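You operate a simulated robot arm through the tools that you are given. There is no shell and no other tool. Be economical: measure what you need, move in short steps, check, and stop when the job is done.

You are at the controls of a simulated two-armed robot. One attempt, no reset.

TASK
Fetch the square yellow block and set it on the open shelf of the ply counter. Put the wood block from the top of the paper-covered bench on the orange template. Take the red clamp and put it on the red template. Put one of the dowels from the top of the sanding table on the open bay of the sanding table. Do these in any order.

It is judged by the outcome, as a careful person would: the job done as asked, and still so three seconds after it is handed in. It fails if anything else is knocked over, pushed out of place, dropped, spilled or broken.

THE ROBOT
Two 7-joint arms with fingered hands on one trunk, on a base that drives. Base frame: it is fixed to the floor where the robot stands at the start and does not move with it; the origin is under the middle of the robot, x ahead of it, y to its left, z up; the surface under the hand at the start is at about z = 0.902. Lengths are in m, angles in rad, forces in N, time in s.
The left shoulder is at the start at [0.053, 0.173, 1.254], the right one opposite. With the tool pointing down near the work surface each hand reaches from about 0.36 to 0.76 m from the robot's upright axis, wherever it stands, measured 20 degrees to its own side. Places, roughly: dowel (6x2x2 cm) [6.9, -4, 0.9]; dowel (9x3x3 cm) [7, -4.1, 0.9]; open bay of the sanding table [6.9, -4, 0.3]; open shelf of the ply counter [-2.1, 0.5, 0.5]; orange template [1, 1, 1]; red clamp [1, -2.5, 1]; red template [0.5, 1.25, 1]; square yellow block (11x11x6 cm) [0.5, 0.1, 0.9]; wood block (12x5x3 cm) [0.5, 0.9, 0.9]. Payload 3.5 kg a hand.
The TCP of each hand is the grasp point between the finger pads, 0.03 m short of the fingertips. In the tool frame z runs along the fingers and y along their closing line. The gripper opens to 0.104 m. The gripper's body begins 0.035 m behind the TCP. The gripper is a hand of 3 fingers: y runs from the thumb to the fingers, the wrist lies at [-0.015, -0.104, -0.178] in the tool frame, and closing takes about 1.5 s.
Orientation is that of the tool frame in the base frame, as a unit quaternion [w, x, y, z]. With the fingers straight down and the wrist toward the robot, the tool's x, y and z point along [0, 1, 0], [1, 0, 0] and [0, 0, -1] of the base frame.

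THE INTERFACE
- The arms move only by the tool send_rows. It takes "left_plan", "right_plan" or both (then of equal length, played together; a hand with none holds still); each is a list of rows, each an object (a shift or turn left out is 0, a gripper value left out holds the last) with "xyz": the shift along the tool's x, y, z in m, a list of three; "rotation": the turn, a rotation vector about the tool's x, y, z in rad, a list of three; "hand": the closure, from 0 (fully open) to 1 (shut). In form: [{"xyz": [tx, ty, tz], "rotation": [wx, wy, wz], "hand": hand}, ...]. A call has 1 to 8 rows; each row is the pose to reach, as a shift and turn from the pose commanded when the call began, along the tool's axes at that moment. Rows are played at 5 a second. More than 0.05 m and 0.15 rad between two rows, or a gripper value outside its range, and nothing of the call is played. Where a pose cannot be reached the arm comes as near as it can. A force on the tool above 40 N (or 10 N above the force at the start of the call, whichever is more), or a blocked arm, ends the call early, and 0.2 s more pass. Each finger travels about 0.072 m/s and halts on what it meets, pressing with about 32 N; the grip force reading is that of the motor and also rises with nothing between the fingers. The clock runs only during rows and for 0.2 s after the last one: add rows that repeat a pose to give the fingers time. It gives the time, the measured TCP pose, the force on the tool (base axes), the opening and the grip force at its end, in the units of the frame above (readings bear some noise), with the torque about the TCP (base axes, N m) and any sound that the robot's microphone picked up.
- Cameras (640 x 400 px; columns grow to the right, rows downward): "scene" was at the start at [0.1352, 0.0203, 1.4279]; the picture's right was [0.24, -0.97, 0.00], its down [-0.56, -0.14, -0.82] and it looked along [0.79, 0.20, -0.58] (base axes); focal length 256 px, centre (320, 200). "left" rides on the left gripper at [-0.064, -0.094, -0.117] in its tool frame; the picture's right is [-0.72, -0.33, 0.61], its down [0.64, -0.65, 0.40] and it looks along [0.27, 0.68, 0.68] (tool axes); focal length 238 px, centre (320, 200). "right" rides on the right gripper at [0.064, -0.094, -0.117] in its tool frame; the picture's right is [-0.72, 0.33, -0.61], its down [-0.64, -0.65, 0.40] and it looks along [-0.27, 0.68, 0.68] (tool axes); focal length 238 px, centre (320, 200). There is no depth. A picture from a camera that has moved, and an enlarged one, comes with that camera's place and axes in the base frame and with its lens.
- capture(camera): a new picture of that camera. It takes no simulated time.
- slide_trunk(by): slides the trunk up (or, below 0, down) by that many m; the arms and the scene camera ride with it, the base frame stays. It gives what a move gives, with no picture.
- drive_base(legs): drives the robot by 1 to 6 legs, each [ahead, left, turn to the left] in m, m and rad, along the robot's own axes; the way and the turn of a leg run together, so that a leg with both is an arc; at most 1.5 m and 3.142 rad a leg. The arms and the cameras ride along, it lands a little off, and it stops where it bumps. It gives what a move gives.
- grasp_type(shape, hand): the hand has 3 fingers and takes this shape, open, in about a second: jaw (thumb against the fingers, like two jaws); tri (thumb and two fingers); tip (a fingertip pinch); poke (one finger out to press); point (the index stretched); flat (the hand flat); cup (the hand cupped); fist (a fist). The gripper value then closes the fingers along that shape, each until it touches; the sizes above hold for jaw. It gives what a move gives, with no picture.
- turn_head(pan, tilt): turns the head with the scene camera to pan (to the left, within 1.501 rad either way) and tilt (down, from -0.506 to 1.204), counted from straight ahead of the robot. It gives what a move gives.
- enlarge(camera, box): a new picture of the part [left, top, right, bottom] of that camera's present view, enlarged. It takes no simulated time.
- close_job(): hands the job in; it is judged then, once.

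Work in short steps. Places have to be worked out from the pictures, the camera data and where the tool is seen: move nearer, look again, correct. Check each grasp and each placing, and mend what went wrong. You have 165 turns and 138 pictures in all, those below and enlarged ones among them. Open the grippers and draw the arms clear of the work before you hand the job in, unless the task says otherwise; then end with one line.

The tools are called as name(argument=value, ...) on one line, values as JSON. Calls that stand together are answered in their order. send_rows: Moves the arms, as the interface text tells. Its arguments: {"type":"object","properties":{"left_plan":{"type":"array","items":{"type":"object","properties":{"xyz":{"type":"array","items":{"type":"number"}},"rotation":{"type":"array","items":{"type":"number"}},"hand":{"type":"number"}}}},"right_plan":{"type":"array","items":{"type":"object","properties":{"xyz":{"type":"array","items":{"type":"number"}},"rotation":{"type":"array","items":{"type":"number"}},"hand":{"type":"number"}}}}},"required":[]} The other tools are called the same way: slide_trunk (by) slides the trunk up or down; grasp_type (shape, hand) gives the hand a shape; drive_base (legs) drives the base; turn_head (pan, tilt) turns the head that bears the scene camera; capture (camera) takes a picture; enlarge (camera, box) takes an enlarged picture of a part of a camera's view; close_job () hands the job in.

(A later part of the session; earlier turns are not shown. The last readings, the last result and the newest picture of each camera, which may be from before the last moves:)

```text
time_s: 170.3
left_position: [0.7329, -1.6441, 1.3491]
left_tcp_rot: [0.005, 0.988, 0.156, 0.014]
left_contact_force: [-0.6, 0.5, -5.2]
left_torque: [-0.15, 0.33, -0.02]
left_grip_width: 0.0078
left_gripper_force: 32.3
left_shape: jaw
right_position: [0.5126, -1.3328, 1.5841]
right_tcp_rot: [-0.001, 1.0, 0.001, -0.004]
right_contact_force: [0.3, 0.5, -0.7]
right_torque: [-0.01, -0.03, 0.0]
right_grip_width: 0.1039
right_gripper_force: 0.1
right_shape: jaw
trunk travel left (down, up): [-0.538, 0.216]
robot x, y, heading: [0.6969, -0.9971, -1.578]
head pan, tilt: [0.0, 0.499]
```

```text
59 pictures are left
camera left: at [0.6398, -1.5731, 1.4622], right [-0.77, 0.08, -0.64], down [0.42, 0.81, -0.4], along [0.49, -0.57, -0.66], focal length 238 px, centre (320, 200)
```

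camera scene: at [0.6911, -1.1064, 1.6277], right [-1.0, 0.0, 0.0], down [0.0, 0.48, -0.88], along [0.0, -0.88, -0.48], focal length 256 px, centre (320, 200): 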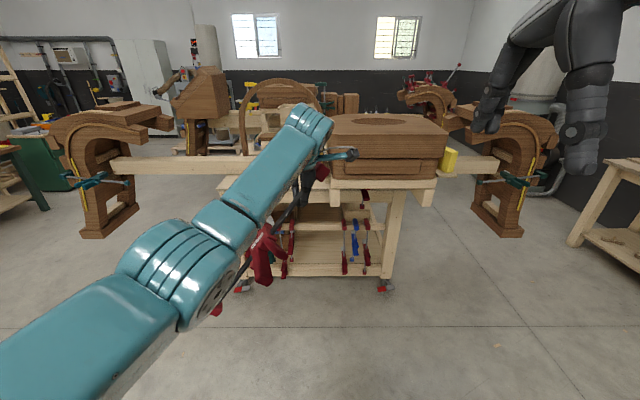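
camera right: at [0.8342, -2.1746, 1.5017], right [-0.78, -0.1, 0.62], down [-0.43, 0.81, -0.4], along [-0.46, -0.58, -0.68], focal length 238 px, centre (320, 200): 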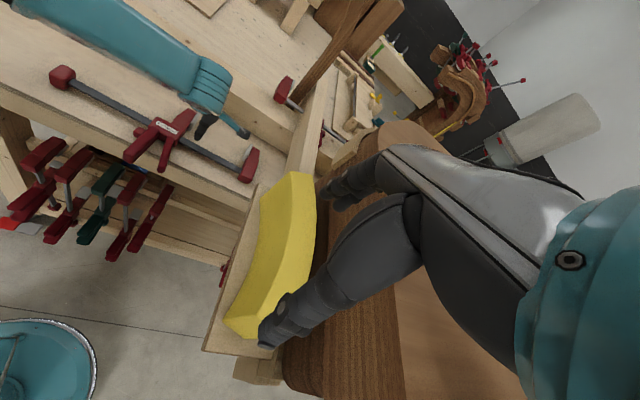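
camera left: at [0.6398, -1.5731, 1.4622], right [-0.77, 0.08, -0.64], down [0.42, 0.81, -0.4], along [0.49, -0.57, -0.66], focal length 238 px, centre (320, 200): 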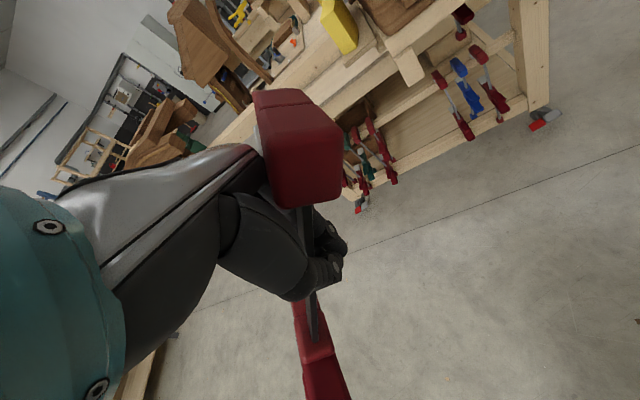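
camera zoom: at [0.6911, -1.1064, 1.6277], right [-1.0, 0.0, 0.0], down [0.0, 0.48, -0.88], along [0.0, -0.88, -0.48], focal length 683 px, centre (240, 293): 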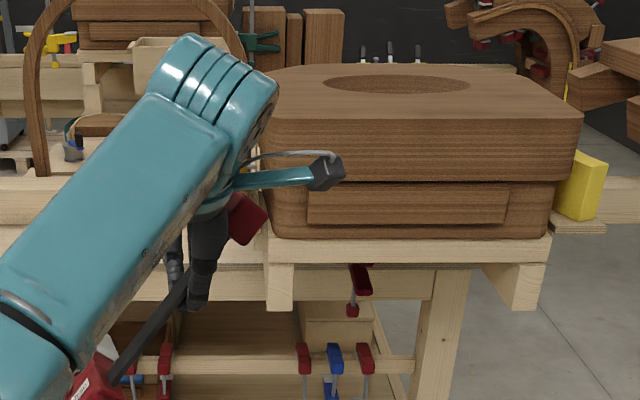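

Box and clamp are both fine. I continue: sideways to x ≈ -0.47, then backward along the known-clear lane.

drive_base(legs=[[0, -1.17, 0.0], [-1.4, 0, 0], [-1.42, 0, 0]])

drive_base(legs=[[0, 1.15, 0]])

turn_head(pan=0.0, tilt=0.7)

capture(camera="scene")

```text
time_s: 189.7
left_position: [-0.4096, 1.2068, 1.3493]
left_tcp_rot: [0.006, 0.991, 0.135, 0.014]
left_contact_force: [0.4, 0.8, -5.3]
left_torque: [-0.14, 0.28, -0.01]
left_grip_width: 0.008
left_gripper_force: 32.2
left_shape: jaw
right_position: [-0.6185, 1.5267, 1.5848]
right_tcp_rot: [0.0, 1.0, -0.02, -0.004]
right_contact_force: [-0.3, 0.1, -0.4]
right_torque: [-0.02, 0.0, -0.01]
right_grip_width: 0.1036
right_gripper_force: 0.1
right_shape: jaw
trunk travel left (down, up): [-0.538, 0.216]
robot x, y, heading: [-0.4245, 1.8542, -1.622]
head pan, tilt: [0.0, 0.499]
```

```text
time_s: 195.6
left_position: [0.7475, 1.1522, 1.3483]
left_tcp_rot: [0.005, 0.991, 0.133, 0.014]
left_contact_force: [0.8, 0.5, -4.3]
left_torque: [-0.1, 0.34, -0.01]
left_grip_width: 0.0083
left_gripper_force: 31.7
left_shape: jaw
right_position: [0.5396, 1.4714, 1.5846]
right_tcp_rot: [-0.001, 1.0, -0.02, -0.003]
right_contact_force: [1.0, 0.4, -0.3]
right_torque: [0.01, -0.03, 0.01]
right_grip_width: 0.1037
right_gripper_force: 0.0
right_shape: jaw
trunk travel left (down, up): [-0.538, 0.216]
robot x, y, heading: [0.7357, 1.7989, -1.618]
head pan, tilt: [0.0, 0.499]
```

```text
time_s: 196.3
left_position: [0.7469, 1.1505, 1.3484]
left_tcp_rot: [0.006, 0.991, 0.134, 0.014]
left_contact_force: [0.2, 0.2, -5.0]
left_torque: [-0.09, 0.32, 0.0]
left_grip_width: 0.0079
left_gripper_force: 31.7
left_shape: jaw
right_position: [0.5402, 1.4718, 1.5844]
right_tcp_rot: [0.0, 1.0, -0.02, -0.004]
right_contact_force: [0.9, 0.1, 0.4]
right_torque: [-0.02, -0.02, -0.04]
right_grip_width: 0.1037
right_gripper_force: 0.1
right_shape: jaw
trunk travel left (down, up): [-0.538, 0.216]
robot x, y, heading: [0.7389, 1.798, -1.618]
head pan, tilt: [0.0, 0.7]
```

```text
58 pictures are left
camera scene: at [0.7286, 1.6962, 1.61], right [-1.0, 0.05, 0.0], down [0.03, 0.64, -0.77], along [-0.04, -0.76, -0.64], focal length 256 px, centre (320, 200)
```

scene: 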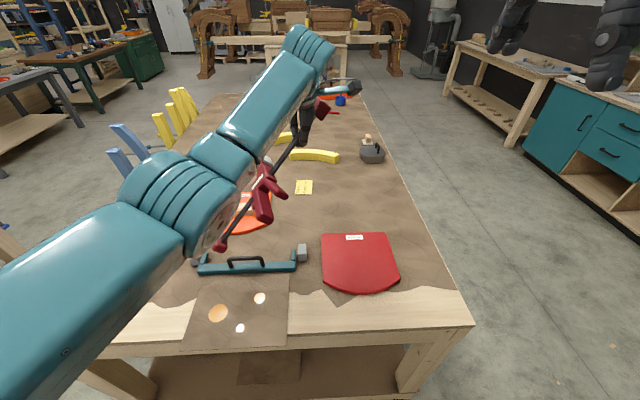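

The template's centre is near [0.574, 1.18]. Driving to about (0.20, 1.69) with heading -1.10 puts the hand over the grip point with the bar along the template's diagonal, needing no arm change.

drive_base(legs=[[0, -0.53, 0], [0, 0, 0.518]])

```text
time_s: 200.8
left_position: [0.5353, 1.2684, 1.3479]
left_tcp_rot: [0.001, 0.922, 0.386, 0.015]
left_contact_force: [0.8, -0.2, -5.3]
left_torque: [-0.27, 0.19, -0.02]
left_grip_width: 0.008
left_gripper_force: 32.5
left_shape: jaw
right_position: [0.1961, 1.4427, 1.5848]
right_tcp_rot: [0.0, 0.971, 0.239, -0.003]
right_contact_force: [0.5, 0.4, -0.4]
right_torque: [0.01, -0.02, -0.03]
right_grip_width: 0.104
right_gripper_force: 0.0
right_shape: jaw
trunk travel left (down, up): [-0.538, 0.216]
robot x, y, heading: [0.2044, 1.8227, -1.095]
head pan, tilt: [0.0, 0.7]
```

drive_base(legs=[[0.117, -0.066, 0]])

turn_head(pan=0.0, tilt=0.85)

capture(camera="scene")

capture(camera="left")

```text
time_s: 202.2
left_position: [0.53, 1.1362, 1.3494]
left_tcp_rot: [0.004, 0.922, 0.387, 0.014]
left_contact_force: [0.0, -0.5, -4.7]
left_torque: [-0.24, 0.2, 0.03]
left_grip_width: 0.0081
left_gripper_force: 32.6
left_shape: jaw
right_position: [0.1898, 1.3089, 1.5843]
right_tcp_rot: [0.0, 0.971, 0.24, -0.004]
right_contact_force: [-0.4, 0.2, 0.1]
right_torque: [0.0, 0.0, -0.02]
right_grip_width: 0.1038
right_gripper_force: 0.1
right_shape: jaw
trunk travel left (down, up): [-0.538, 0.216]
robot x, y, heading: [0.1971, 1.6847, -1.099]
head pan, tilt: [0.0, 0.7]
```

```text
time_s: 202.9
left_position: [0.5287, 1.1339, 1.3478]
left_tcp_rot: [0.002, 0.923, 0.385, 0.015]
left_contact_force: [-0.2, -0.6, -4.9]
left_torque: [-0.25, 0.19, -0.02]
left_grip_width: 0.0078
left_gripper_force: 32.1
left_shape: jaw
right_position: [0.1897, 1.3079, 1.5848]
right_tcp_rot: [0.001, 0.971, 0.239, -0.003]
right_contact_force: [-0.5, 0.0, -0.2]
right_torque: [-0.03, -0.01, 0.0]
right_grip_width: 0.1038
right_gripper_force: 0.1
right_shape: jaw
trunk travel left (down, up): [-0.538, 0.216]
robot x, y, heading: [0.1949, 1.6902, -1.089]
head pan, tilt: [0.0, 0.85]
```

```text
57 pictures are left
camera scene: at [0.2377, 1.6023, 1.5977], right [-0.89, -0.46, 0.0], down [-0.34, 0.67, -0.66], along [0.3, -0.59, -0.75], focal length 256 px, centre (320, 200)
```

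scene: 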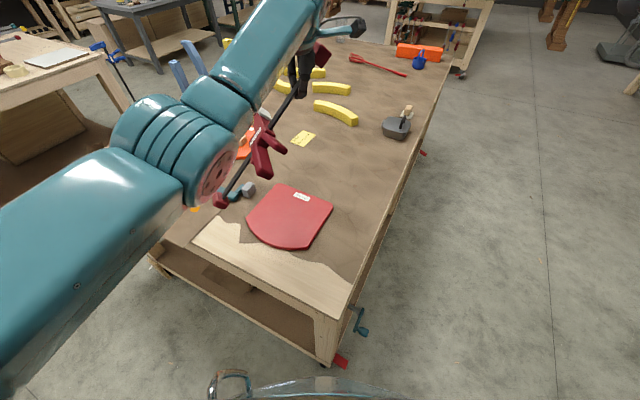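

```text
56 pictures are left
camera left: at [0.4144, 1.1527, 1.4614], right [-0.72, -0.28, -0.64], down [0.0, 0.92, -0.4], along [0.7, -0.28, -0.66], focal length 238 px, centre (320, 200)
```

left: 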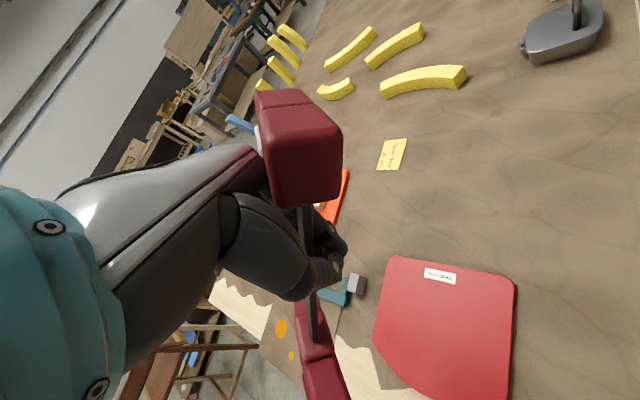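

I zoom in to see how the clamp's jaws and handles are oriented as it hangs.

enlarge(camera="scene", box=[190, 30, 350, 230])

```text
2.00 times, centred on (270, 130) of scene
camera zoom: at [0.2377, 1.6023, 1.5977], right [-0.89, -0.46, 0.0], down [-0.34, 0.67, -0.66], along [0.3, -0.59, -0.75], focal length 512 px, centre (420, 340)
```

zoom: 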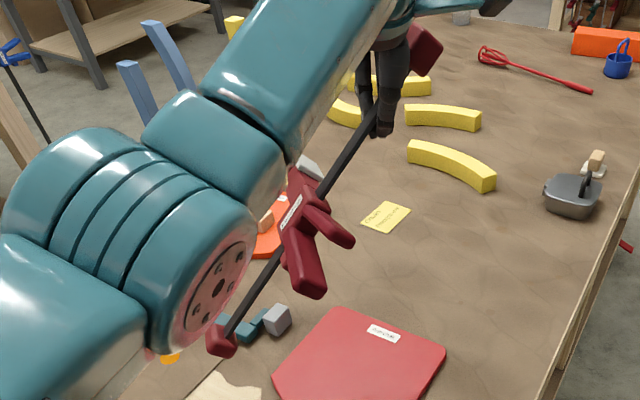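

The label faces the robot, so the handles hang down and the jaws are up. The bar has slid until the fixed jaw is near the hand. I'll lower it foot first, then let the handles touch, then move the hand away while lowering so it rolls flat, which reverses the pick. First I yaw the tool back to about 0.35 rad and shift.

send_rows(left_plan=[{"xyz": [0.01, -0.015, 0.01], "rotation": [0, 0, 0.08]}, {"xyz": [0.02, -0.03, 0.02], "rotation": [0, 0, 0.17]}, {"xyz": [0.03, -0.05, 0.04], "rotation": [0, 0, 0.26]}, {"xyz": [0.04, -0.07, 0.06], "rotation": [0, 0, 0.35]}, {"xyz": [0.051, -0.083, 0.07], "rotation": [0, 0, 0.44]}, {"xyz": [0.051, -0.083, 0.08], "rotation": [0, 0, 0.44]}])

capture(camera="scene")

capture(camera="right")

```text
time_s: 204.3
left_position: [0.5079, 1.2304, 1.2697]
left_tcp_rot: [-0.001, 0.985, 0.175, 0.015]
left_contact_force: [0.2, 0.1, -4.7]
left_torque: [-0.15, 0.28, -0.01]
left_grip_width: 0.0082
left_gripper_force: 32.0
left_shape: jaw
right_position: [0.1906, 1.3081, 1.5851]
right_tcp_rot: [0.0, 0.971, 0.239, -0.004]
right_contact_force: [0.1, 0.2, -0.5]
right_torque: [-0.02, 0.03, 0.02]
right_grip_width: 0.1037
right_gripper_force: 0.1
right_shape: jaw
trunk travel left (down, up): [-0.538, 0.216]
robot x, y, heading: [0.2, 1.6861, -1.094]
head pan, tilt: [0.0, 0.85]
```

```text
54 pictures are left
camera scene: at [0.2375, 1.6032, 1.5977], right [-0.89, -0.46, 0.0], down [-0.34, 0.67, -0.66], along [0.3, -0.59, -0.75], focal length 256 px, centre (320, 200)
```

scene: 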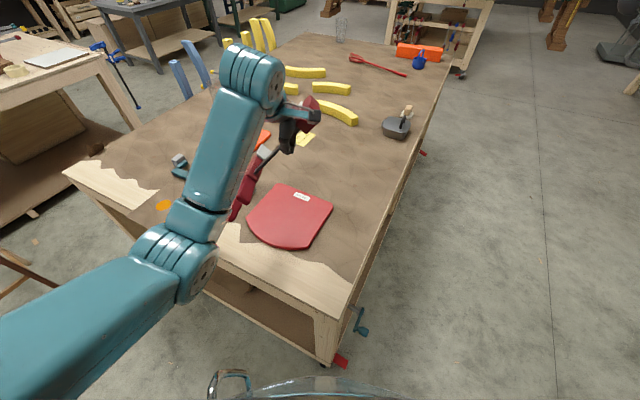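

```text
53 pictures are left
camera right: at [0.2032, 1.4214, 1.7012], right [-0.48, -0.62, 0.62], down [-0.87, 0.28, -0.4], along [0.08, -0.73, -0.68], focal length 238 px, centre (320, 200)
```

right: 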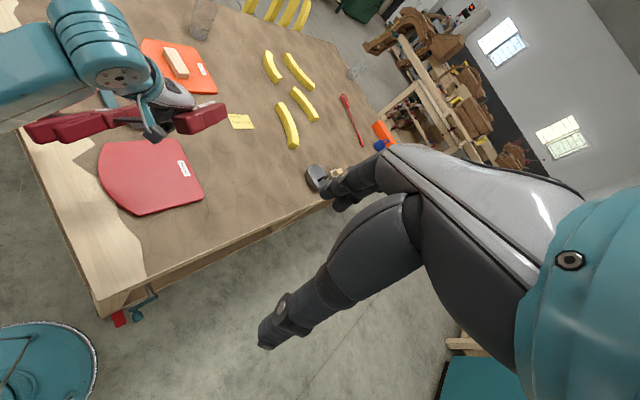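

The right-hand camera gives a side view of the clamp; I zoom in there.

enlarge(camera="right", box=[0, 50, 240, 200])

```text
2.67 times, centred on (120, 125) of right
camera zoom: at [0.2032, 1.4214, 1.7012], right [-0.48, -0.62, 0.62], down [-0.87, 0.28, -0.4], along [0.08, -0.73, -0.68], focal length 636 px, centre (853, 400)
```

zoom: 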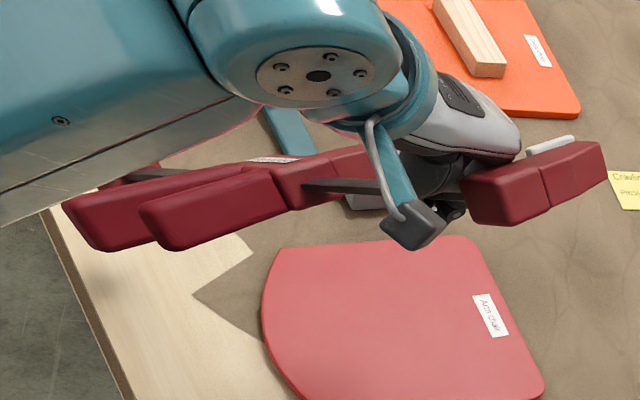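

I lower in steps and watch for the foot's contact.

send_rows(left_plan=[{"xyz": [0, 0, 0.03]}, {"xyz": [0, 0, 0.06]}, {"xyz": [0, 0, 0.075]}, {"xyz": [0, 0, 0.09]}, {"xyz": [0, 0, 0.1]}, {"xyz": [0, 0, 0.11]}])

enlarge(camera="right", box=[0, 50, 240, 200])

capture(camera="left")

```text
time_s: 205.7
left_position: [0.5138, 1.2301, 1.1585]
left_tcp_rot: [-0.001, 0.984, 0.176, 0.015]
left_contact_force: [-1.3, -0.2, -2.6]
left_torque: [0.05, -0.01, 0.01]
left_grip_width: 0.008
left_gripper_force: 32.0
left_shape: jaw
right_position: [0.1903, 1.3094, 1.5854]
right_tcp_rot: [0.002, 0.971, 0.24, -0.004]
right_contact_force: [-0.5, -0.3, -0.2]
right_torque: [-0.01, 0.03, 0.02]
right_grip_width: 0.1037
right_gripper_force: 0.0
right_shape: jaw
trunk travel left (down, up): [-0.538, 0.216]
robot x, y, heading: [0.1942, 1.69, -1.096]
head pan, tilt: [0.0, 0.85]
```

```text
2.67 times, centred on (120, 125) of right
camera zoom: at [0.2032, 1.4219, 1.7013], right [-0.48, -0.62, 0.62], down [-0.87, 0.28, -0.4], along [0.08, -0.73, -0.68], focal length 636 px, centre (853, 400)
```

zoom: 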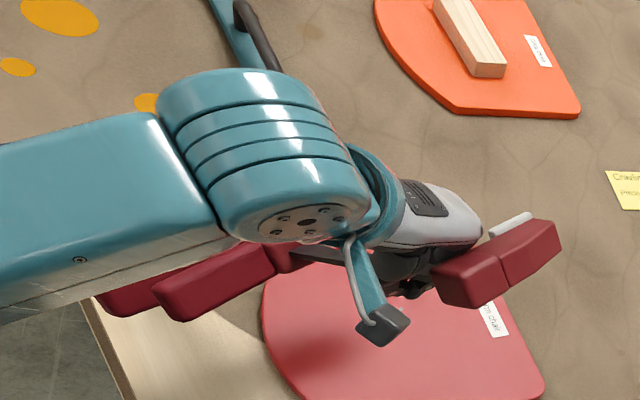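

```text
50 pictures are left
camera left: at [0.4174, 1.2954, 1.2728], right [-0.77, 0.06, -0.64], down [0.39, 0.84, -0.39], along [0.51, -0.54, -0.67], focal length 238 px, centre (320, 200)
```

left: 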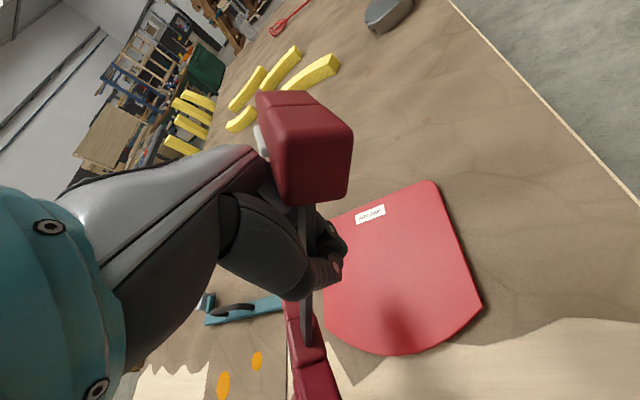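

The foot has touched down (the load dropped to 2.6 N) at about [0.70, 1.30], and the handles point mostly toward the robot, so this really is the reverse of the pick. I lower along an arc about the foot.

send_rows(left_plan=[{"xyz": [-0.022, 0, 0.02]}, {"xyz": [-0.043, 0, 0.045]}, {"xyz": [-0.057, 0, 0.065]}, {"xyz": [-0.069, 0, 0.085]}, {"xyz": [-0.08, 0, 0.105]}])

enlarge(camera="right", box=[0, 50, 320, 250])

capture(camera="left")

```text
time_s: 206.9
left_position: [0.4377, 1.2021, 1.0506]
left_tcp_rot: [-0.001, 0.984, 0.176, 0.016]
left_contact_force: [-1.4, -1.3, -3.1]
left_torque: [0.03, -0.05, 0.03]
left_grip_width: 0.0082
left_gripper_force: 32.2
left_shape: jaw
right_position: [0.1904, 1.3094, 1.5848]
right_tcp_rot: [0.001, 0.971, 0.239, -0.004]
right_contact_force: [-1.2, 0.1, 0.9]
right_torque: [0.0, -0.01, 0.0]
right_grip_width: 0.104
right_gripper_force: 0.1
right_shape: jaw
trunk travel left (down, up): [-0.538, 0.216]
robot x, y, heading: [0.2, 1.6917, -1.1]
head pan, tilt: [0.0, 0.85]
```

```text
2.00 times, centred on (160, 150) of right
camera zoom: at [0.2028, 1.4216, 1.7013], right [-0.48, -0.62, 0.62], down [-0.87, 0.28, -0.4], along [0.08, -0.73, -0.68], focal length 477 px, centre (640, 300)
```

zoom: 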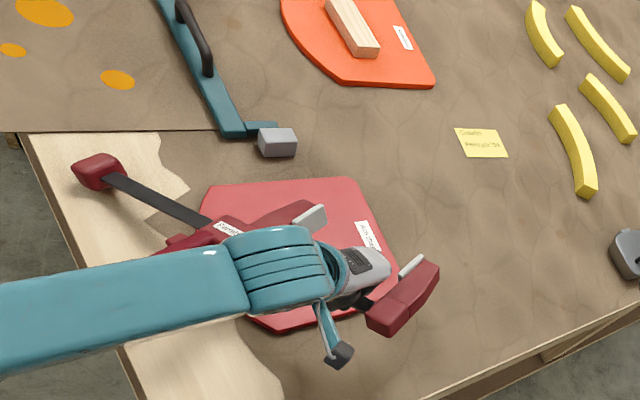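

```text
48 pictures are left
camera left: at [0.343, 1.2674, 1.1652], right [-0.77, 0.06, -0.64], down [0.39, 0.84, -0.39], along [0.51, -0.54, -0.67], focal length 238 px, centre (320, 200)
```

left: 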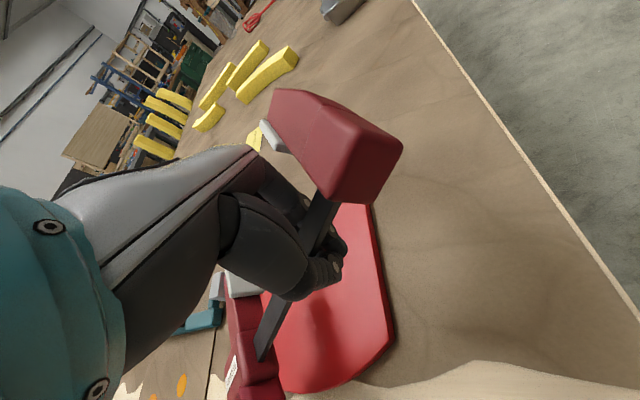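

This is a good view: the foot is at about [0.72, 1.36] and the body hangs over the template. I keep lowering, drawing the hand back along the bar and away from the robot so that it rolls flat and shifts toward the template's centre.

send_rows(left_plan=[{"xyz": [-0.01, 0.01, 0.02]}, {"xyz": [-0.02, 0.02, 0.04]}, {"xyz": [-0.03, 0.03, 0.055]}, {"xyz": [-0.04, 0.045, 0.07]}, {"xyz": [-0.045, 0.055, 0.08]}])

enlarge(camera="right", box=[0, 50, 320, 250])

capture(camera="left")

```text
time_s: 208.1
left_position: [0.4217, 1.1619, 0.9899]
left_tcp_rot: [0.0, 0.984, 0.175, 0.015]
left_contact_force: [0.8, 0.4, -2.9]
left_torque: [0.03, -0.02, 0.02]
left_grip_width: 0.0081
left_gripper_force: 32.0
left_shape: jaw
left hand out of reach, approached as far as the arm can: row 4, 5
right_position: [0.1914, 1.3084, 1.5844]
right_tcp_rot: [0.002, 0.971, 0.24, -0.003]
right_contact_force: [-0.1, 0.1, 0.0]
right_torque: [0.0, 0.0, -0.01]
right_grip_width: 0.1037
right_gripper_force: 0.0
right_shape: jaw
trunk travel left (down, up): [-0.538, 0.216]
robot x, y, heading: [0.1952, 1.6881, -1.095]
head pan, tilt: [0.0, 0.85]
```

```text
2.00 times, centred on (160, 150) of right
camera zoom: at [0.2033, 1.4222, 1.7014], right [-0.48, -0.62, 0.62], down [-0.87, 0.28, -0.4], along [0.08, -0.73, -0.68], focal length 477 px, centre (640, 300)
```

zoom: 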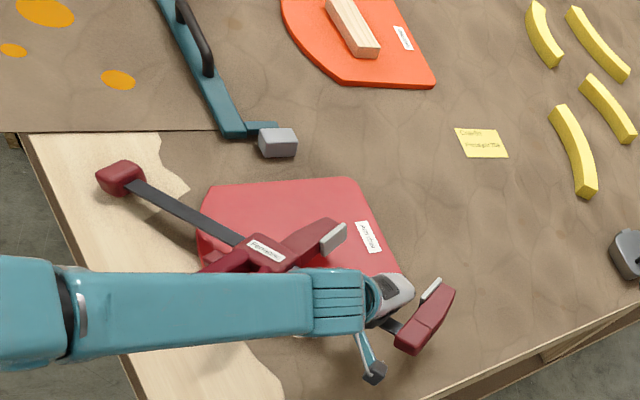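

```text
46 pictures are left
camera left: at [0.3256, 1.2268, 1.1062], right [-0.77, 0.06, -0.64], down [0.39, 0.84, -0.39], along [0.51, -0.54, -0.67], focal length 238 px, centre (320, 200)
```

left: 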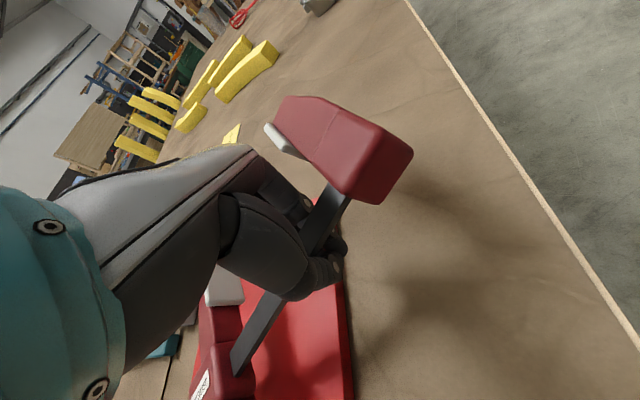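

The clamp is label up, with its body over the template. The arm is near its lower limit, so I lower the last part with the trunk.

slide_trunk(by=-0.03)

enlarge(camera="right", box=[0, 50, 320, 250])

```text
time_s: 208.8
left_position: [0.4242, 1.1617, 0.96]
left_tcp_rot: [-0.001, 0.984, 0.176, 0.016]
left_contact_force: [0.5, 0.4, -3.8]
left_torque: [0.11, -0.02, 0.06]
left_grip_width: 0.0079
left_gripper_force: 31.5
left_shape: jaw
right_position: [0.1903, 1.3088, 1.5557]
right_tcp_rot: [0.0, 0.971, 0.24, -0.003]
right_contact_force: [0.3, 0.0, 0.3]
right_torque: [0.01, -0.01, 0.01]
right_grip_width: 0.1036
right_gripper_force: 0.0
right_shape: jaw
trunk travel left (down, up): [-0.508, 0.246]
robot x, y, heading: [0.1953, 1.688, -1.087]
head pan, tilt: [0.0, 0.85]
```

```text
2.00 times, centred on (160, 150) of right
camera zoom: at [0.203, 1.4224, 1.6715], right [-0.48, -0.62, 0.62], down [-0.87, 0.28, -0.4], along [0.08, -0.73, -0.68], focal length 477 px, centre (640, 300)
```

zoom: 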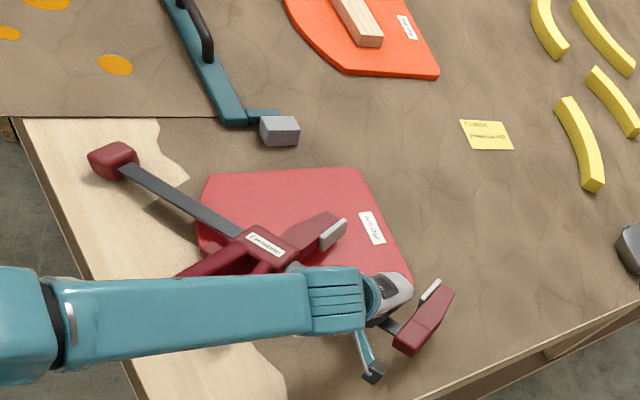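

Still settling evenly. I lower by another 15 mm.

slide_trunk(by=-0.015)

capture(camera="left")

```text
time_s: 209.4
left_position: [0.4244, 1.1613, 0.9459]
left_tcp_rot: [-0.001, 0.984, 0.175, 0.015]
left_contact_force: [-0.2, -0.3, -3.9]
left_torque: [0.05, -0.03, 0.05]
left_grip_width: 0.0078
left_gripper_force: 32.0
left_shape: jaw
right_position: [0.189, 1.3094, 1.54]
right_tcp_rot: [0.0, 0.971, 0.239, -0.004]
right_contact_force: [0.2, 0.3, 0.0]
right_torque: [-0.03, -0.03, 0.02]
right_grip_width: 0.1038
right_gripper_force: 0.0
right_shape: jaw
trunk travel left (down, up): [-0.493, 0.261]
robot x, y, heading: [0.1914, 1.6903, -1.094]
head pan, tilt: [0.0, 0.85]
```

```text
44 pictures are left
camera left: at [0.327, 1.227, 1.0605], right [-0.77, 0.06, -0.64], down [0.39, 0.84, -0.39], along [0.51, -0.54, -0.67], focal length 238 px, centre (320, 200)
```

left: 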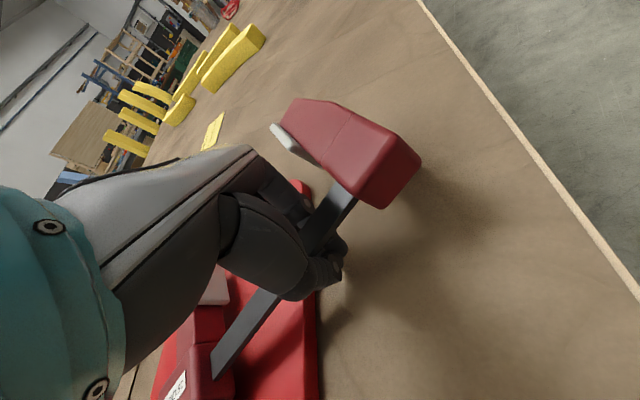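

The fingertips are about 1 cm above the template and the jaw end only slightly raised. I go down 8 mm more, then open slowly.

slide_trunk(by=-0.009)

send_rows(left_plan=[{"hand": 0.85}, {"hand": 0.75}, {"hand": 0.65}, {"hand": 0.55}, {"hand": 0.45}, {"hand": 0.35}, {"hand": 0.35}])

enlarge(camera="right", box=[0, 50, 320, 250])

capture(camera="left")

```text
time_s: 210.0
left_position: [0.4246, 1.1594, 0.938]
left_tcp_rot: [0.0, 0.984, 0.176, 0.015]
left_contact_force: [-1.0, 1.0, -3.9]
left_torque: [0.03, -0.03, 0.04]
left_grip_width: 0.0081
left_gripper_force: 31.7
left_shape: jaw
right_position: [0.1917, 1.309, 1.5304]
right_tcp_rot: [0.001, 0.971, 0.239, -0.004]
right_contact_force: [0.2, 0.5, -0.1]
right_torque: [0.01, 0.02, -0.01]
right_grip_width: 0.1038
right_gripper_force: 0.2
right_shape: jaw
trunk travel left (down, up): [-0.484, 0.27]
robot x, y, heading: [0.195, 1.6901, -1.091]
head pan, tilt: [0.0, 0.85]
```

```text
time_s: 211.6
left_position: [0.4235, 1.1619, 0.9357]
left_tcp_rot: [-0.001, 0.984, 0.176, 0.017]
left_contact_force: [0.7, 0.0, 0.0]
left_torque: [0.01, 0.0, -0.03]
left_grip_width: 0.0671
left_gripper_force: 0.1
left_shape: jaw
right_position: [0.1893, 1.3089, 1.5306]
right_tcp_rot: [0.001, 0.971, 0.239, -0.002]
right_contact_force: [0.4, 0.3, -0.1]
right_torque: [-0.04, -0.02, 0.01]
right_grip_width: 0.1038
right_gripper_force: 0.2
right_shape: jaw
trunk travel left (down, up): [-0.484, 0.27]
robot x, y, heading: [0.1946, 1.6875, -1.094]
head pan, tilt: [0.0, 0.85]
```

```text
2.00 times, centred on (160, 150) of right
camera zoom: at [0.203, 1.4222, 1.6474], right [-0.48, -0.62, 0.62], down [-0.87, 0.28, -0.4], along [0.08, -0.73, -0.68], focal length 477 px, centre (640, 300)
```

zoom: 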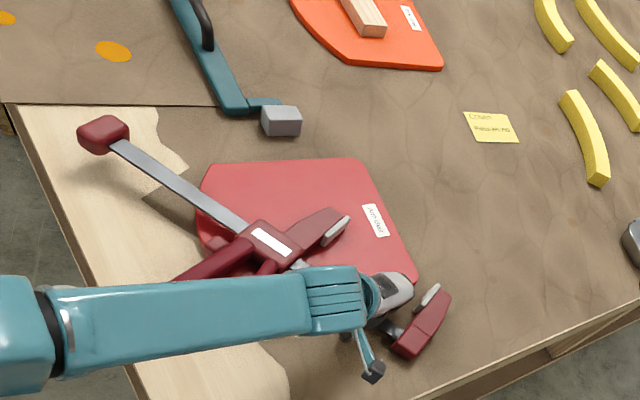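

```text
42 pictures are left
camera left: at [0.3276, 1.227, 1.0512], right [-0.77, 0.06, -0.64], down [0.39, 0.84, -0.39], along [0.51, -0.54, -0.67], focal length 238 px, centre (320, 200)
```

left: 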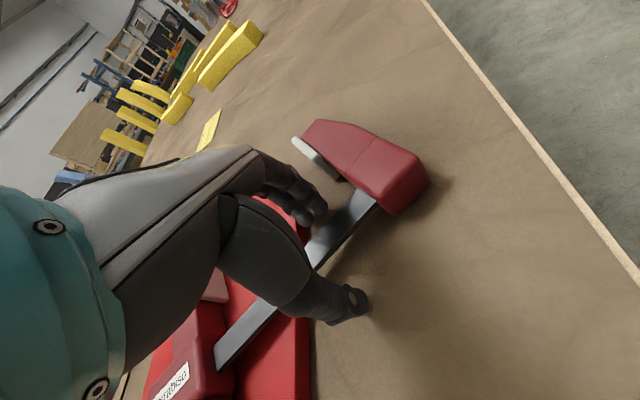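

It is released and lies flat. I lift the hand straight up with the trunk, then inspect.

slide_trunk(by=0.15)

drive_base(legs=[[-0.35, 0, 0]])

turn_head(pan=0.0, tilt=0.75)

enlarge(camera="scene", box=[220, 120, 460, 270])

capture(camera="right")

```text
time_s: 213.4
left_position: [0.4231, 1.1615, 1.092]
left_tcp_rot: [0.005, 0.984, 0.175, 0.017]
left_contact_force: [-0.4, 0.2, -0.3]
left_torque: [0.03, 0.0, 0.0]
left_grip_width: 0.0673
left_gripper_force: 0.0
left_shape: jaw
right_position: [0.1902, 1.3091, 1.6806]
right_tcp_rot: [0.001, 0.971, 0.239, -0.003]
right_contact_force: [0.4, 1.2, -1.0]
right_torque: [0.02, 0.02, -0.01]
right_grip_width: 0.1039
right_gripper_force: 0.2
right_shape: jaw
trunk travel left (down, up): [-0.634, 0.12]
robot x, y, heading: [0.1984, 1.6885, -1.098]
head pan, tilt: [0.0, 0.85]
```

```text
time_s: 215.7
left_position: [0.2631, 1.472, 1.0925]
left_tcp_rot: [0.004, 0.984, 0.176, 0.016]
left_contact_force: [-0.3, 0.0, -0.4]
left_torque: [0.04, 0.0, 0.01]
left_grip_width: 0.0675
left_gripper_force: 0.1
left_shape: jaw
right_position: [0.0305, 1.6203, 1.6809]
right_tcp_rot: [0.001, 0.971, 0.239, -0.003]
right_contact_force: [-0.4, -0.4, -0.2]
right_torque: [-0.03, 0.0, 0.01]
right_grip_width: 0.1039
right_gripper_force: 0.1
right_shape: jaw
trunk travel left (down, up): [-0.634, 0.12]
robot x, y, heading: [0.0349, 2.0023, -1.097]
head pan, tilt: [0.0, 0.85]
```

```text
time_s: 216.3
left_position: [0.2625, 1.4737, 1.0942]
left_tcp_rot: [0.004, 0.984, 0.176, 0.017]
left_contact_force: [0.2, -0.4, 0.4]
left_torque: [0.03, -0.04, -0.01]
left_grip_width: 0.0672
left_gripper_force: 0.0
left_shape: jaw
right_position: [0.029, 1.6214, 1.6803]
right_tcp_rot: [0.0, 0.971, 0.24, -0.003]
right_contact_force: [-0.4, -0.3, 1.4]
right_torque: [-0.01, -0.03, 0.03]
right_grip_width: 0.1038
right_gripper_force: 0.1
right_shape: jaw
trunk travel left (down, up): [-0.634, 0.12]
robot x, y, heading: [0.0343, 2.0016, -1.093]
head pan, tilt: [0.0, 0.75]
```

```text
2.67 times, centred on (340, 195) of scene
camera zoom: at [0.0761, 1.9167, 1.702], right [-0.89, -0.46, 0.0], down [-0.31, 0.61, -0.73], along [0.34, -0.65, -0.68], focal length 683 px, centre (267, 213)
```

zoom: 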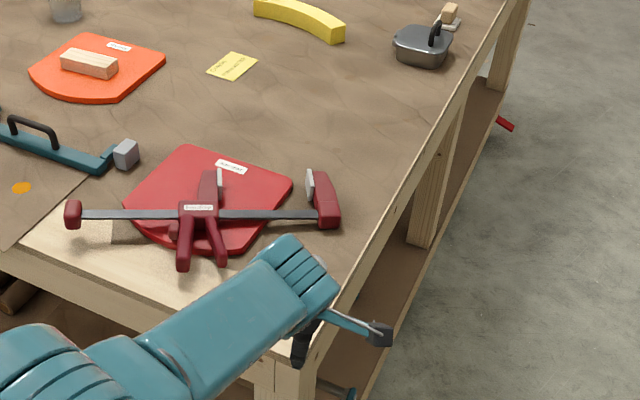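

```text
40 pictures are left
camera right: at [0.042, 1.7345, 1.7974], right [-0.48, -0.62, 0.62], down [-0.87, 0.28, -0.4], along [0.08, -0.73, -0.68], focal length 238 px, centre (320, 200)
```

right: 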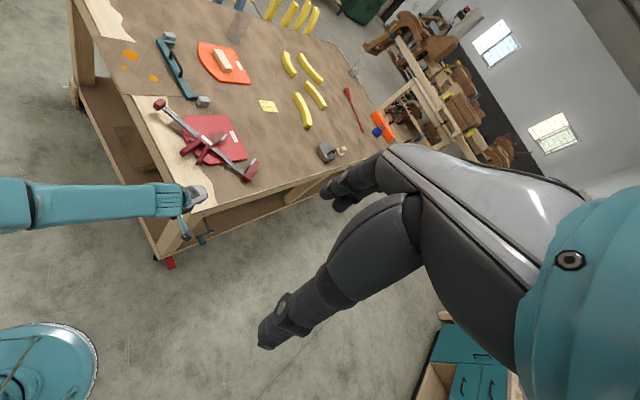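

The clamp lies flat, with its body and jaw on the red template. Now for the dowel: I tuck the arms, return to the lane, and head for the far end of the room.

send_rows(left_plan=[{"xyz": [0.02, -0.02, -0.04]}, {"xyz": [0.04, -0.04, -0.07]}, {"xyz": [0.07, -0.06, -0.1]}, {"xyz": [0.1, -0.08, -0.13]}, {"xyz": [0.13, -0.1, -0.15], "rotation": [0, 0, 0.05]}, {"xyz": [0.16, -0.12, -0.17], "rotation": [0, 0, 0.1]}, {"xyz": [0.19, -0.14, -0.18], "rotation": [0, 0, 0.1], "hand": 0}])

drive_base(legs=[[0, 0, -0.474], [0, -0.5, 0], [1.5, 0, 0], [1.5, 0, 0], [0.25, 0, 0]])

slide_trunk(by=-0.25)

turn_head(pan=1.3, tilt=0.25)

capture(camera="scene")

```text
time_s: 217.9
left_position: [0.3834, 1.6705, 1.2786]
left_tcp_rot: [0.003, 0.992, 0.125, 0.017]
left_contact_force: [0.0, 0.0, 0.2]
left_torque: [0.0, -0.01, -0.04]
left_grip_width: 0.1038
left_gripper_force: 0.1
left_shape: jaw
right_position: [0.0294, 1.6212, 1.6815]
right_tcp_rot: [0.001, 0.971, 0.24, -0.004]
right_contact_force: [0.4, 0.4, -0.4]
right_torque: [-0.03, -0.02, 0.02]
right_grip_width: 0.1036
right_gripper_force: 0.0
right_shape: jaw
trunk travel left (down, up): [-0.634, 0.12]
robot x, y, heading: [0.0399, 2.0018, -1.093]
head pan, tilt: [0.0, 0.75]
```

```text
time_s: 237.7
left_position: [-0.2506, -1.7056, 1.278]
left_tcp_rot: [0.006, 0.994, -0.108, 0.016]
left_contact_force: [-0.1, -0.1, 0.5]
left_torque: [0.01, 0.03, 0.0]
left_grip_width: 0.1035
left_gripper_force: 0.1
left_shape: jaw
right_position: [-0.5888, -1.5892, 1.6811]
right_tcp_rot: [0.001, 1.0, 0.008, -0.003]
right_contact_force: [0.2, -0.4, 0.0]
right_torque: [0.01, 0.0, 0.03]
right_grip_width: 0.1037
right_gripper_force: 0.0
right_shape: jaw
trunk travel left (down, up): [-0.634, 0.12]
robot x, y, heading: [-0.411, -1.2522, -1.558]
head pan, tilt: [0.0, 0.75]
```

```text
time_s: 240.3
left_position: [-0.2505, -1.7064, 1.0265]
left_tcp_rot: [0.007, 0.994, -0.107, 0.016]
left_contact_force: [0.1, -0.3, 0.3]
left_torque: [-0.03, 0.0, -0.04]
left_grip_width: 0.1036
left_gripper_force: 0.1
left_shape: jaw
right_position: [-0.5892, -1.5904, 1.4304]
right_tcp_rot: [0.0, 1.0, 0.008, -0.004]
right_contact_force: [0.5, 0.3, 0.3]
right_torque: [0.01, 0.01, -0.02]
right_grip_width: 0.1036
right_gripper_force: 0.0
right_shape: jaw
trunk travel left (down, up): [-0.384, 0.37]
robot x, y, heading: [-0.4129, -1.2542, -1.56]
head pan, tilt: [0.0, 0.75]
```

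```text
time_s: 241.8
left_position: [-0.2501, -1.7063, 1.0267]
left_tcp_rot: [0.007, 0.994, -0.107, 0.016]
left_contact_force: [0.4, -0.6, -0.5]
left_torque: [-0.02, 0.0, 0.03]
left_grip_width: 0.1037
left_gripper_force: 0.0
left_shape: jaw
right_position: [-0.5879, -1.5915, 1.4308]
right_tcp_rot: [0.0, 1.0, 0.008, -0.004]
right_contact_force: [0.1, 0.1, 0.0]
right_torque: [-0.02, -0.02, -0.05]
right_grip_width: 0.1038
right_gripper_force: 0.1
right_shape: jaw
trunk travel left (down, up): [-0.384, 0.37]
robot x, y, heading: [-0.4116, -1.2545, -1.562]
head pan, tilt: [1.3, 0.25]
```

```text
39 pictures are left
camera scene: at [-0.324, -1.3219, 1.496], right [-0.26, -0.97, 0.0], down [-0.24, 0.06, -0.97], along [0.94, -0.25, -0.25], focal length 256 px, centre (320, 200)
```

scene: 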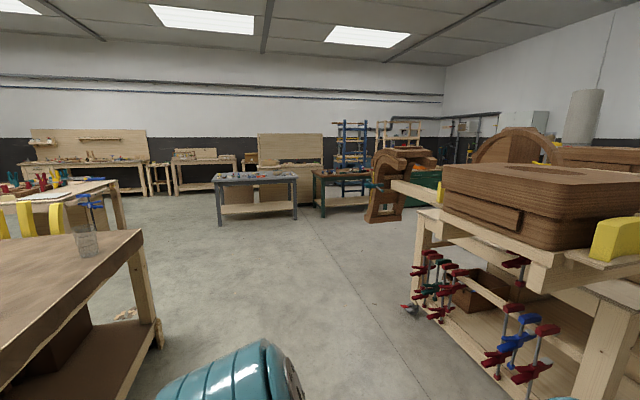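

I zoom in toward the sanding table's direction.

enlarge(camera="scene", box=[180, 110, 420, 240])

```text
2.67 times, centred on (300, 175) of scene
camera zoom: at [-0.324, -1.3219, 1.496], right [-0.26, -0.97, 0.0], down [-0.24, 0.06, -0.97], along [0.94, -0.25, -0.25], focal length 683 px, centre (373, 267)
```

zoom: 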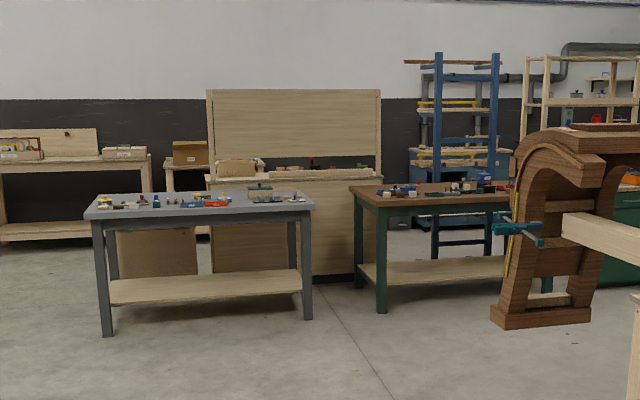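

The sanding table must be behind the green table near the far wall. I drive down the middle aisle to x ≈ 2.6 and look for a way through.

drive_base(legs=[[0, 0, 1.56], [1.5, 0, 0], [1.5, 0, 0]])

slide_trunk(by=0.35)

turn_head(pan=-0.4, tilt=0.3)

capture(camera="scene")

```text
time_s: 259.9
left_position: [3.0107, -1.0669, 1.0267]
left_tcp_rot: [-0.006, 0.782, 0.623, 0.016]
left_contact_force: [-0.2, 0.1, -0.4]
left_torque: [-0.05, 0.01, 0.02]
left_grip_width: 0.1037
left_gripper_force: 0.0
left_shape: jaw
right_position: [2.8917, -1.4032, 1.4306]
right_tcp_rot: [0.003, 0.705, 0.71, -0.003]
right_contact_force: [-0.6, -0.3, -0.3]
right_torque: [-0.03, 0.0, -0.01]
right_grip_width: 0.1037
right_gripper_force: 0.2
right_shape: jaw
trunk travel left (down, up): [-0.384, 0.37]
robot x, y, heading: [2.5573, -1.2266, 0.005]
head pan, tilt: [1.3, 0.25]
```

```text
time_s: 263.3
left_position: [3.0098, -1.0656, 1.3774]
left_tcp_rot: [-0.006, 0.781, 0.624, 0.016]
left_contact_force: [-0.4, 0.5, 0.1]
left_torque: [-0.03, -0.03, -0.02]
left_grip_width: 0.1036
left_gripper_force: 0.1
left_shape: jaw
right_position: [2.8903, -1.4043, 1.7814]
right_tcp_rot: [0.003, 0.705, 0.71, -0.002]
right_contact_force: [0.2, -0.3, -0.7]
right_torque: [-0.04, 0.02, -0.04]
right_grip_width: 0.1037
right_gripper_force: 0.1
right_shape: jaw
trunk travel left (down, up): [-0.734, 0.02]
robot x, y, heading: [2.5549, -1.2209, 0.003]
head pan, tilt: [1.3, 0.25]
```

```text
time_s: 265.1
left_position: [3.0098, -1.066, 1.3782]
left_tcp_rot: [-0.006, 0.781, 0.624, 0.016]
left_contact_force: [-0.4, 0.1, 0.7]
left_torque: [-0.02, -0.01, 0.02]
left_grip_width: 0.1035
left_gripper_force: 0.0
left_shape: jaw
right_position: [2.8909, -1.4048, 1.7812]
right_tcp_rot: [0.002, 0.705, 0.709, -0.001]
right_contact_force: [-0.6, -0.1, 0.8]
right_torque: [0.0, 0.01, 0.01]
right_grip_width: 0.1037
right_gripper_force: 0.2
right_shape: jaw
trunk travel left (down, up): [-0.734, 0.02]
robot x, y, heading: [2.5575, -1.2285, -0.0]
head pan, tilt: [-0.4, 0.3]
```

```text
37 pictures are left
camera scene: at [2.6496, -1.2618, 1.8423], right [-0.39, -0.92, 0.0], down [-0.27, 0.11, -0.96], along [0.88, -0.37, -0.3], focal length 256 px, centre (320, 200)
```

scene: 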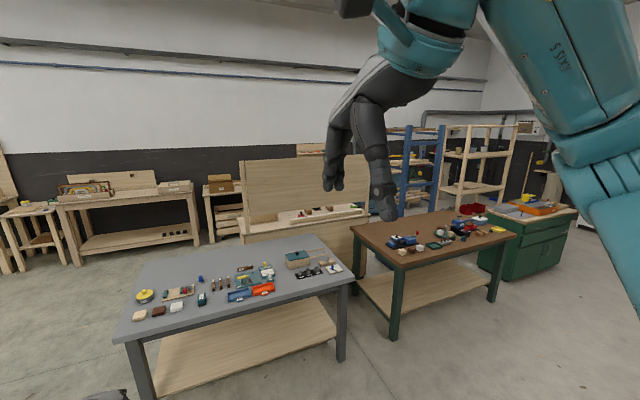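

The right hand hides the spot where the sanding table should be. I lower the right hand and look again.

send_rows(right_plan=[{"xyz": [0, 0.02, 0.045]}, {"xyz": [0, 0.03, 0.09]}, {"xyz": [0, 0.04, 0.135]}, {"xyz": [0, 0.05, 0.18]}, {"xyz": [0, 0.06, 0.225]}, {"xyz": [0, 0.07, 0.27]}, {"xyz": [0, 0.08, 0.315]}, {"xyz": [0, 0.08, 0.36]}])

enlarge(camera="scene", box=[240, 100, 560, 300])

```text
time_s: 266.9
left_position: [3.0092, -1.0658, 1.3778]
left_tcp_rot: [-0.006, 0.781, 0.624, 0.016]
left_contact_force: [0.6, 0.0, -1.2]
left_torque: [0.02, -0.01, -0.01]
left_grip_width: 0.1037
left_gripper_force: 0.1
left_shape: jaw
right_position: [2.9707, -1.4049, 1.4221]
right_tcp_rot: [0.003, 0.705, 0.709, -0.002]
right_contact_force: [1.2, 0.5, -0.2]
right_torque: [-0.04, 0.0, 0.02]
right_grip_width: 0.1036
right_gripper_force: 0.0
right_shape: jaw
trunk travel left (down, up): [-0.734, 0.02]
robot x, y, heading: [2.552, -1.225, -0.003]
head pan, tilt: [-0.4, 0.3]
```

```text
2.00 times, centred on (400, 200) of scene
camera zoom: at [2.6493, -1.2622, 1.8423], right [-0.39, -0.92, 0.0], down [-0.27, 0.12, -0.96], along [0.88, -0.37, -0.3], focal length 512 px, centre (160, 200)
```

zoom: 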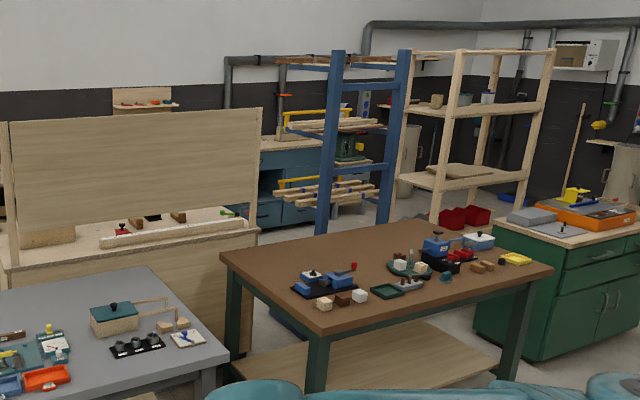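

The blue cabinet with a wood top against the far wall, behind the panel bench, fits the sanding table. The route is left around the grey table, then down the wall aisle (x ≈ 5.5–6.7). I look left to confirm it.

turn_head(pan=0.35, tilt=0.45)

capture(camera="scene")

```text
time_s: 268.0
left_position: [3.0091, -1.0656, 1.3777]
left_tcp_rot: [-0.006, 0.781, 0.624, 0.015]
left_contact_force: [-0.3, -0.5, -0.3]
left_torque: [0.0, 0.01, 0.01]
left_grip_width: 0.1036
left_gripper_force: 0.0
left_shape: jaw
right_position: [2.9699, -1.4042, 1.4226]
right_tcp_rot: [0.003, 0.705, 0.71, -0.002]
right_contact_force: [0.0, 0.2, -0.4]
right_torque: [0.05, 0.02, -0.03]
right_grip_width: 0.104
right_gripper_force: 0.2
right_shape: jaw
trunk travel left (down, up): [-0.734, 0.02]
robot x, y, heading: [2.5568, -1.226, -0.002]
head pan, tilt: [0.351, 0.45]
```

```text
35 pictures are left
camera scene: at [2.6499, -1.1941, 1.8283], right [0.34, -0.94, 0.0], down [-0.41, -0.15, -0.9], along [0.85, 0.31, -0.44], focal length 256 px, centre (320, 200)
```

scene: 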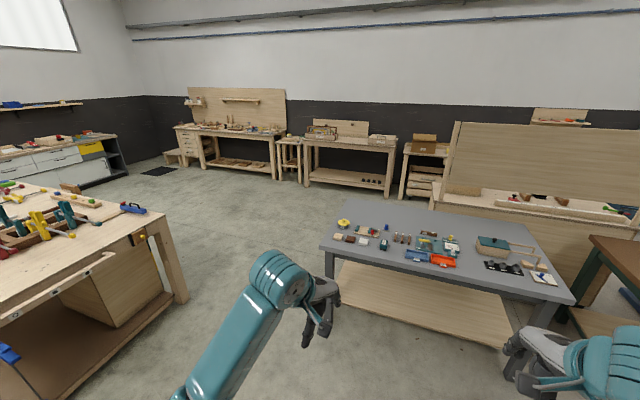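

The corridor at y ≈ -0.05 is about 1.1 m wide and clear up to the wall benches at x ≈ 6.7. I drive it and then turn down the wall aisle.

drive_base(legs=[[0, 1.16, 0], [1.5, 0, 0], [1.5, 0, 0], [0.4, 0, 0], [0, 0, -1.571]])

turn_head(pan=0.1, tilt=0.35)

capture(camera="scene")

```text
time_s: 294.1
left_position: [6.1871, -0.5478, 1.3767]
left_tcp_rot: [0.007, 0.994, -0.108, 0.016]
left_contact_force: [0.1, 0.4, 0.1]
left_torque: [0.01, 0.01, -0.02]
left_grip_width: 0.1039
left_gripper_force: 0.0
left_shape: jaw
right_position: [5.8478, -0.5123, 1.422]
right_tcp_rot: [0.0, 1.0, 0.007, -0.004]
right_contact_force: [-0.4, 0.4, 0.4]
right_torque: [0.0, 0.02, 0.03]
right_grip_width: 0.1036
right_gripper_force: 0.0
right_shape: jaw
trunk travel left (down, up): [-0.734, 0.02]
robot x, y, heading: [6.0254, -0.0966, -1.565]
head pan, tilt: [0.351, 0.45]
```

```text
time_s: 294.9
left_position: [6.1865, -0.5501, 1.3773]
left_tcp_rot: [0.007, 0.994, -0.109, 0.016]
left_contact_force: [0.1, 0.1, -0.3]
left_torque: [-0.03, 0.01, 0.01]
left_grip_width: 0.1037
left_gripper_force: 0.1
left_shape: jaw
right_position: [5.8481, -0.5121, 1.4216]
right_tcp_rot: [0.0, 1.0, 0.007, -0.003]
right_contact_force: [0.2, 0.3, -0.2]
right_torque: [0.01, 0.03, -0.03]
right_grip_width: 0.1038
right_gripper_force: 0.0
right_shape: jaw
trunk travel left (down, up): [-0.734, 0.02]
robot x, y, heading: [6.0257, -0.095, -1.569]
head pan, tilt: [0.099, 0.351]
```

```text
34 pictures are left
camera scene: at [6.0336, -0.1997, 1.8375], right [-0.99, -0.11, 0.0], down [-0.04, 0.34, -0.94], along [0.1, -0.93, -0.34], focal length 256 px, centre (320, 200)
```

scene: 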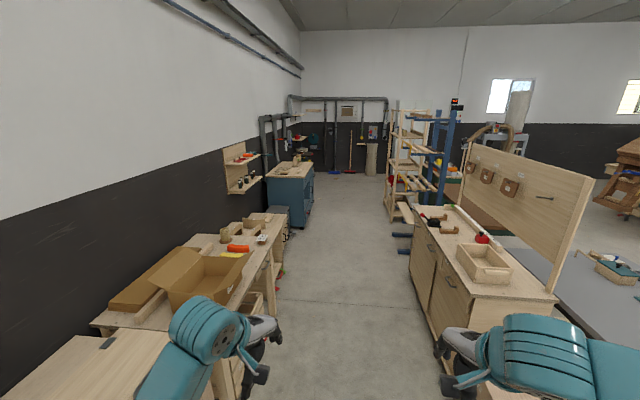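

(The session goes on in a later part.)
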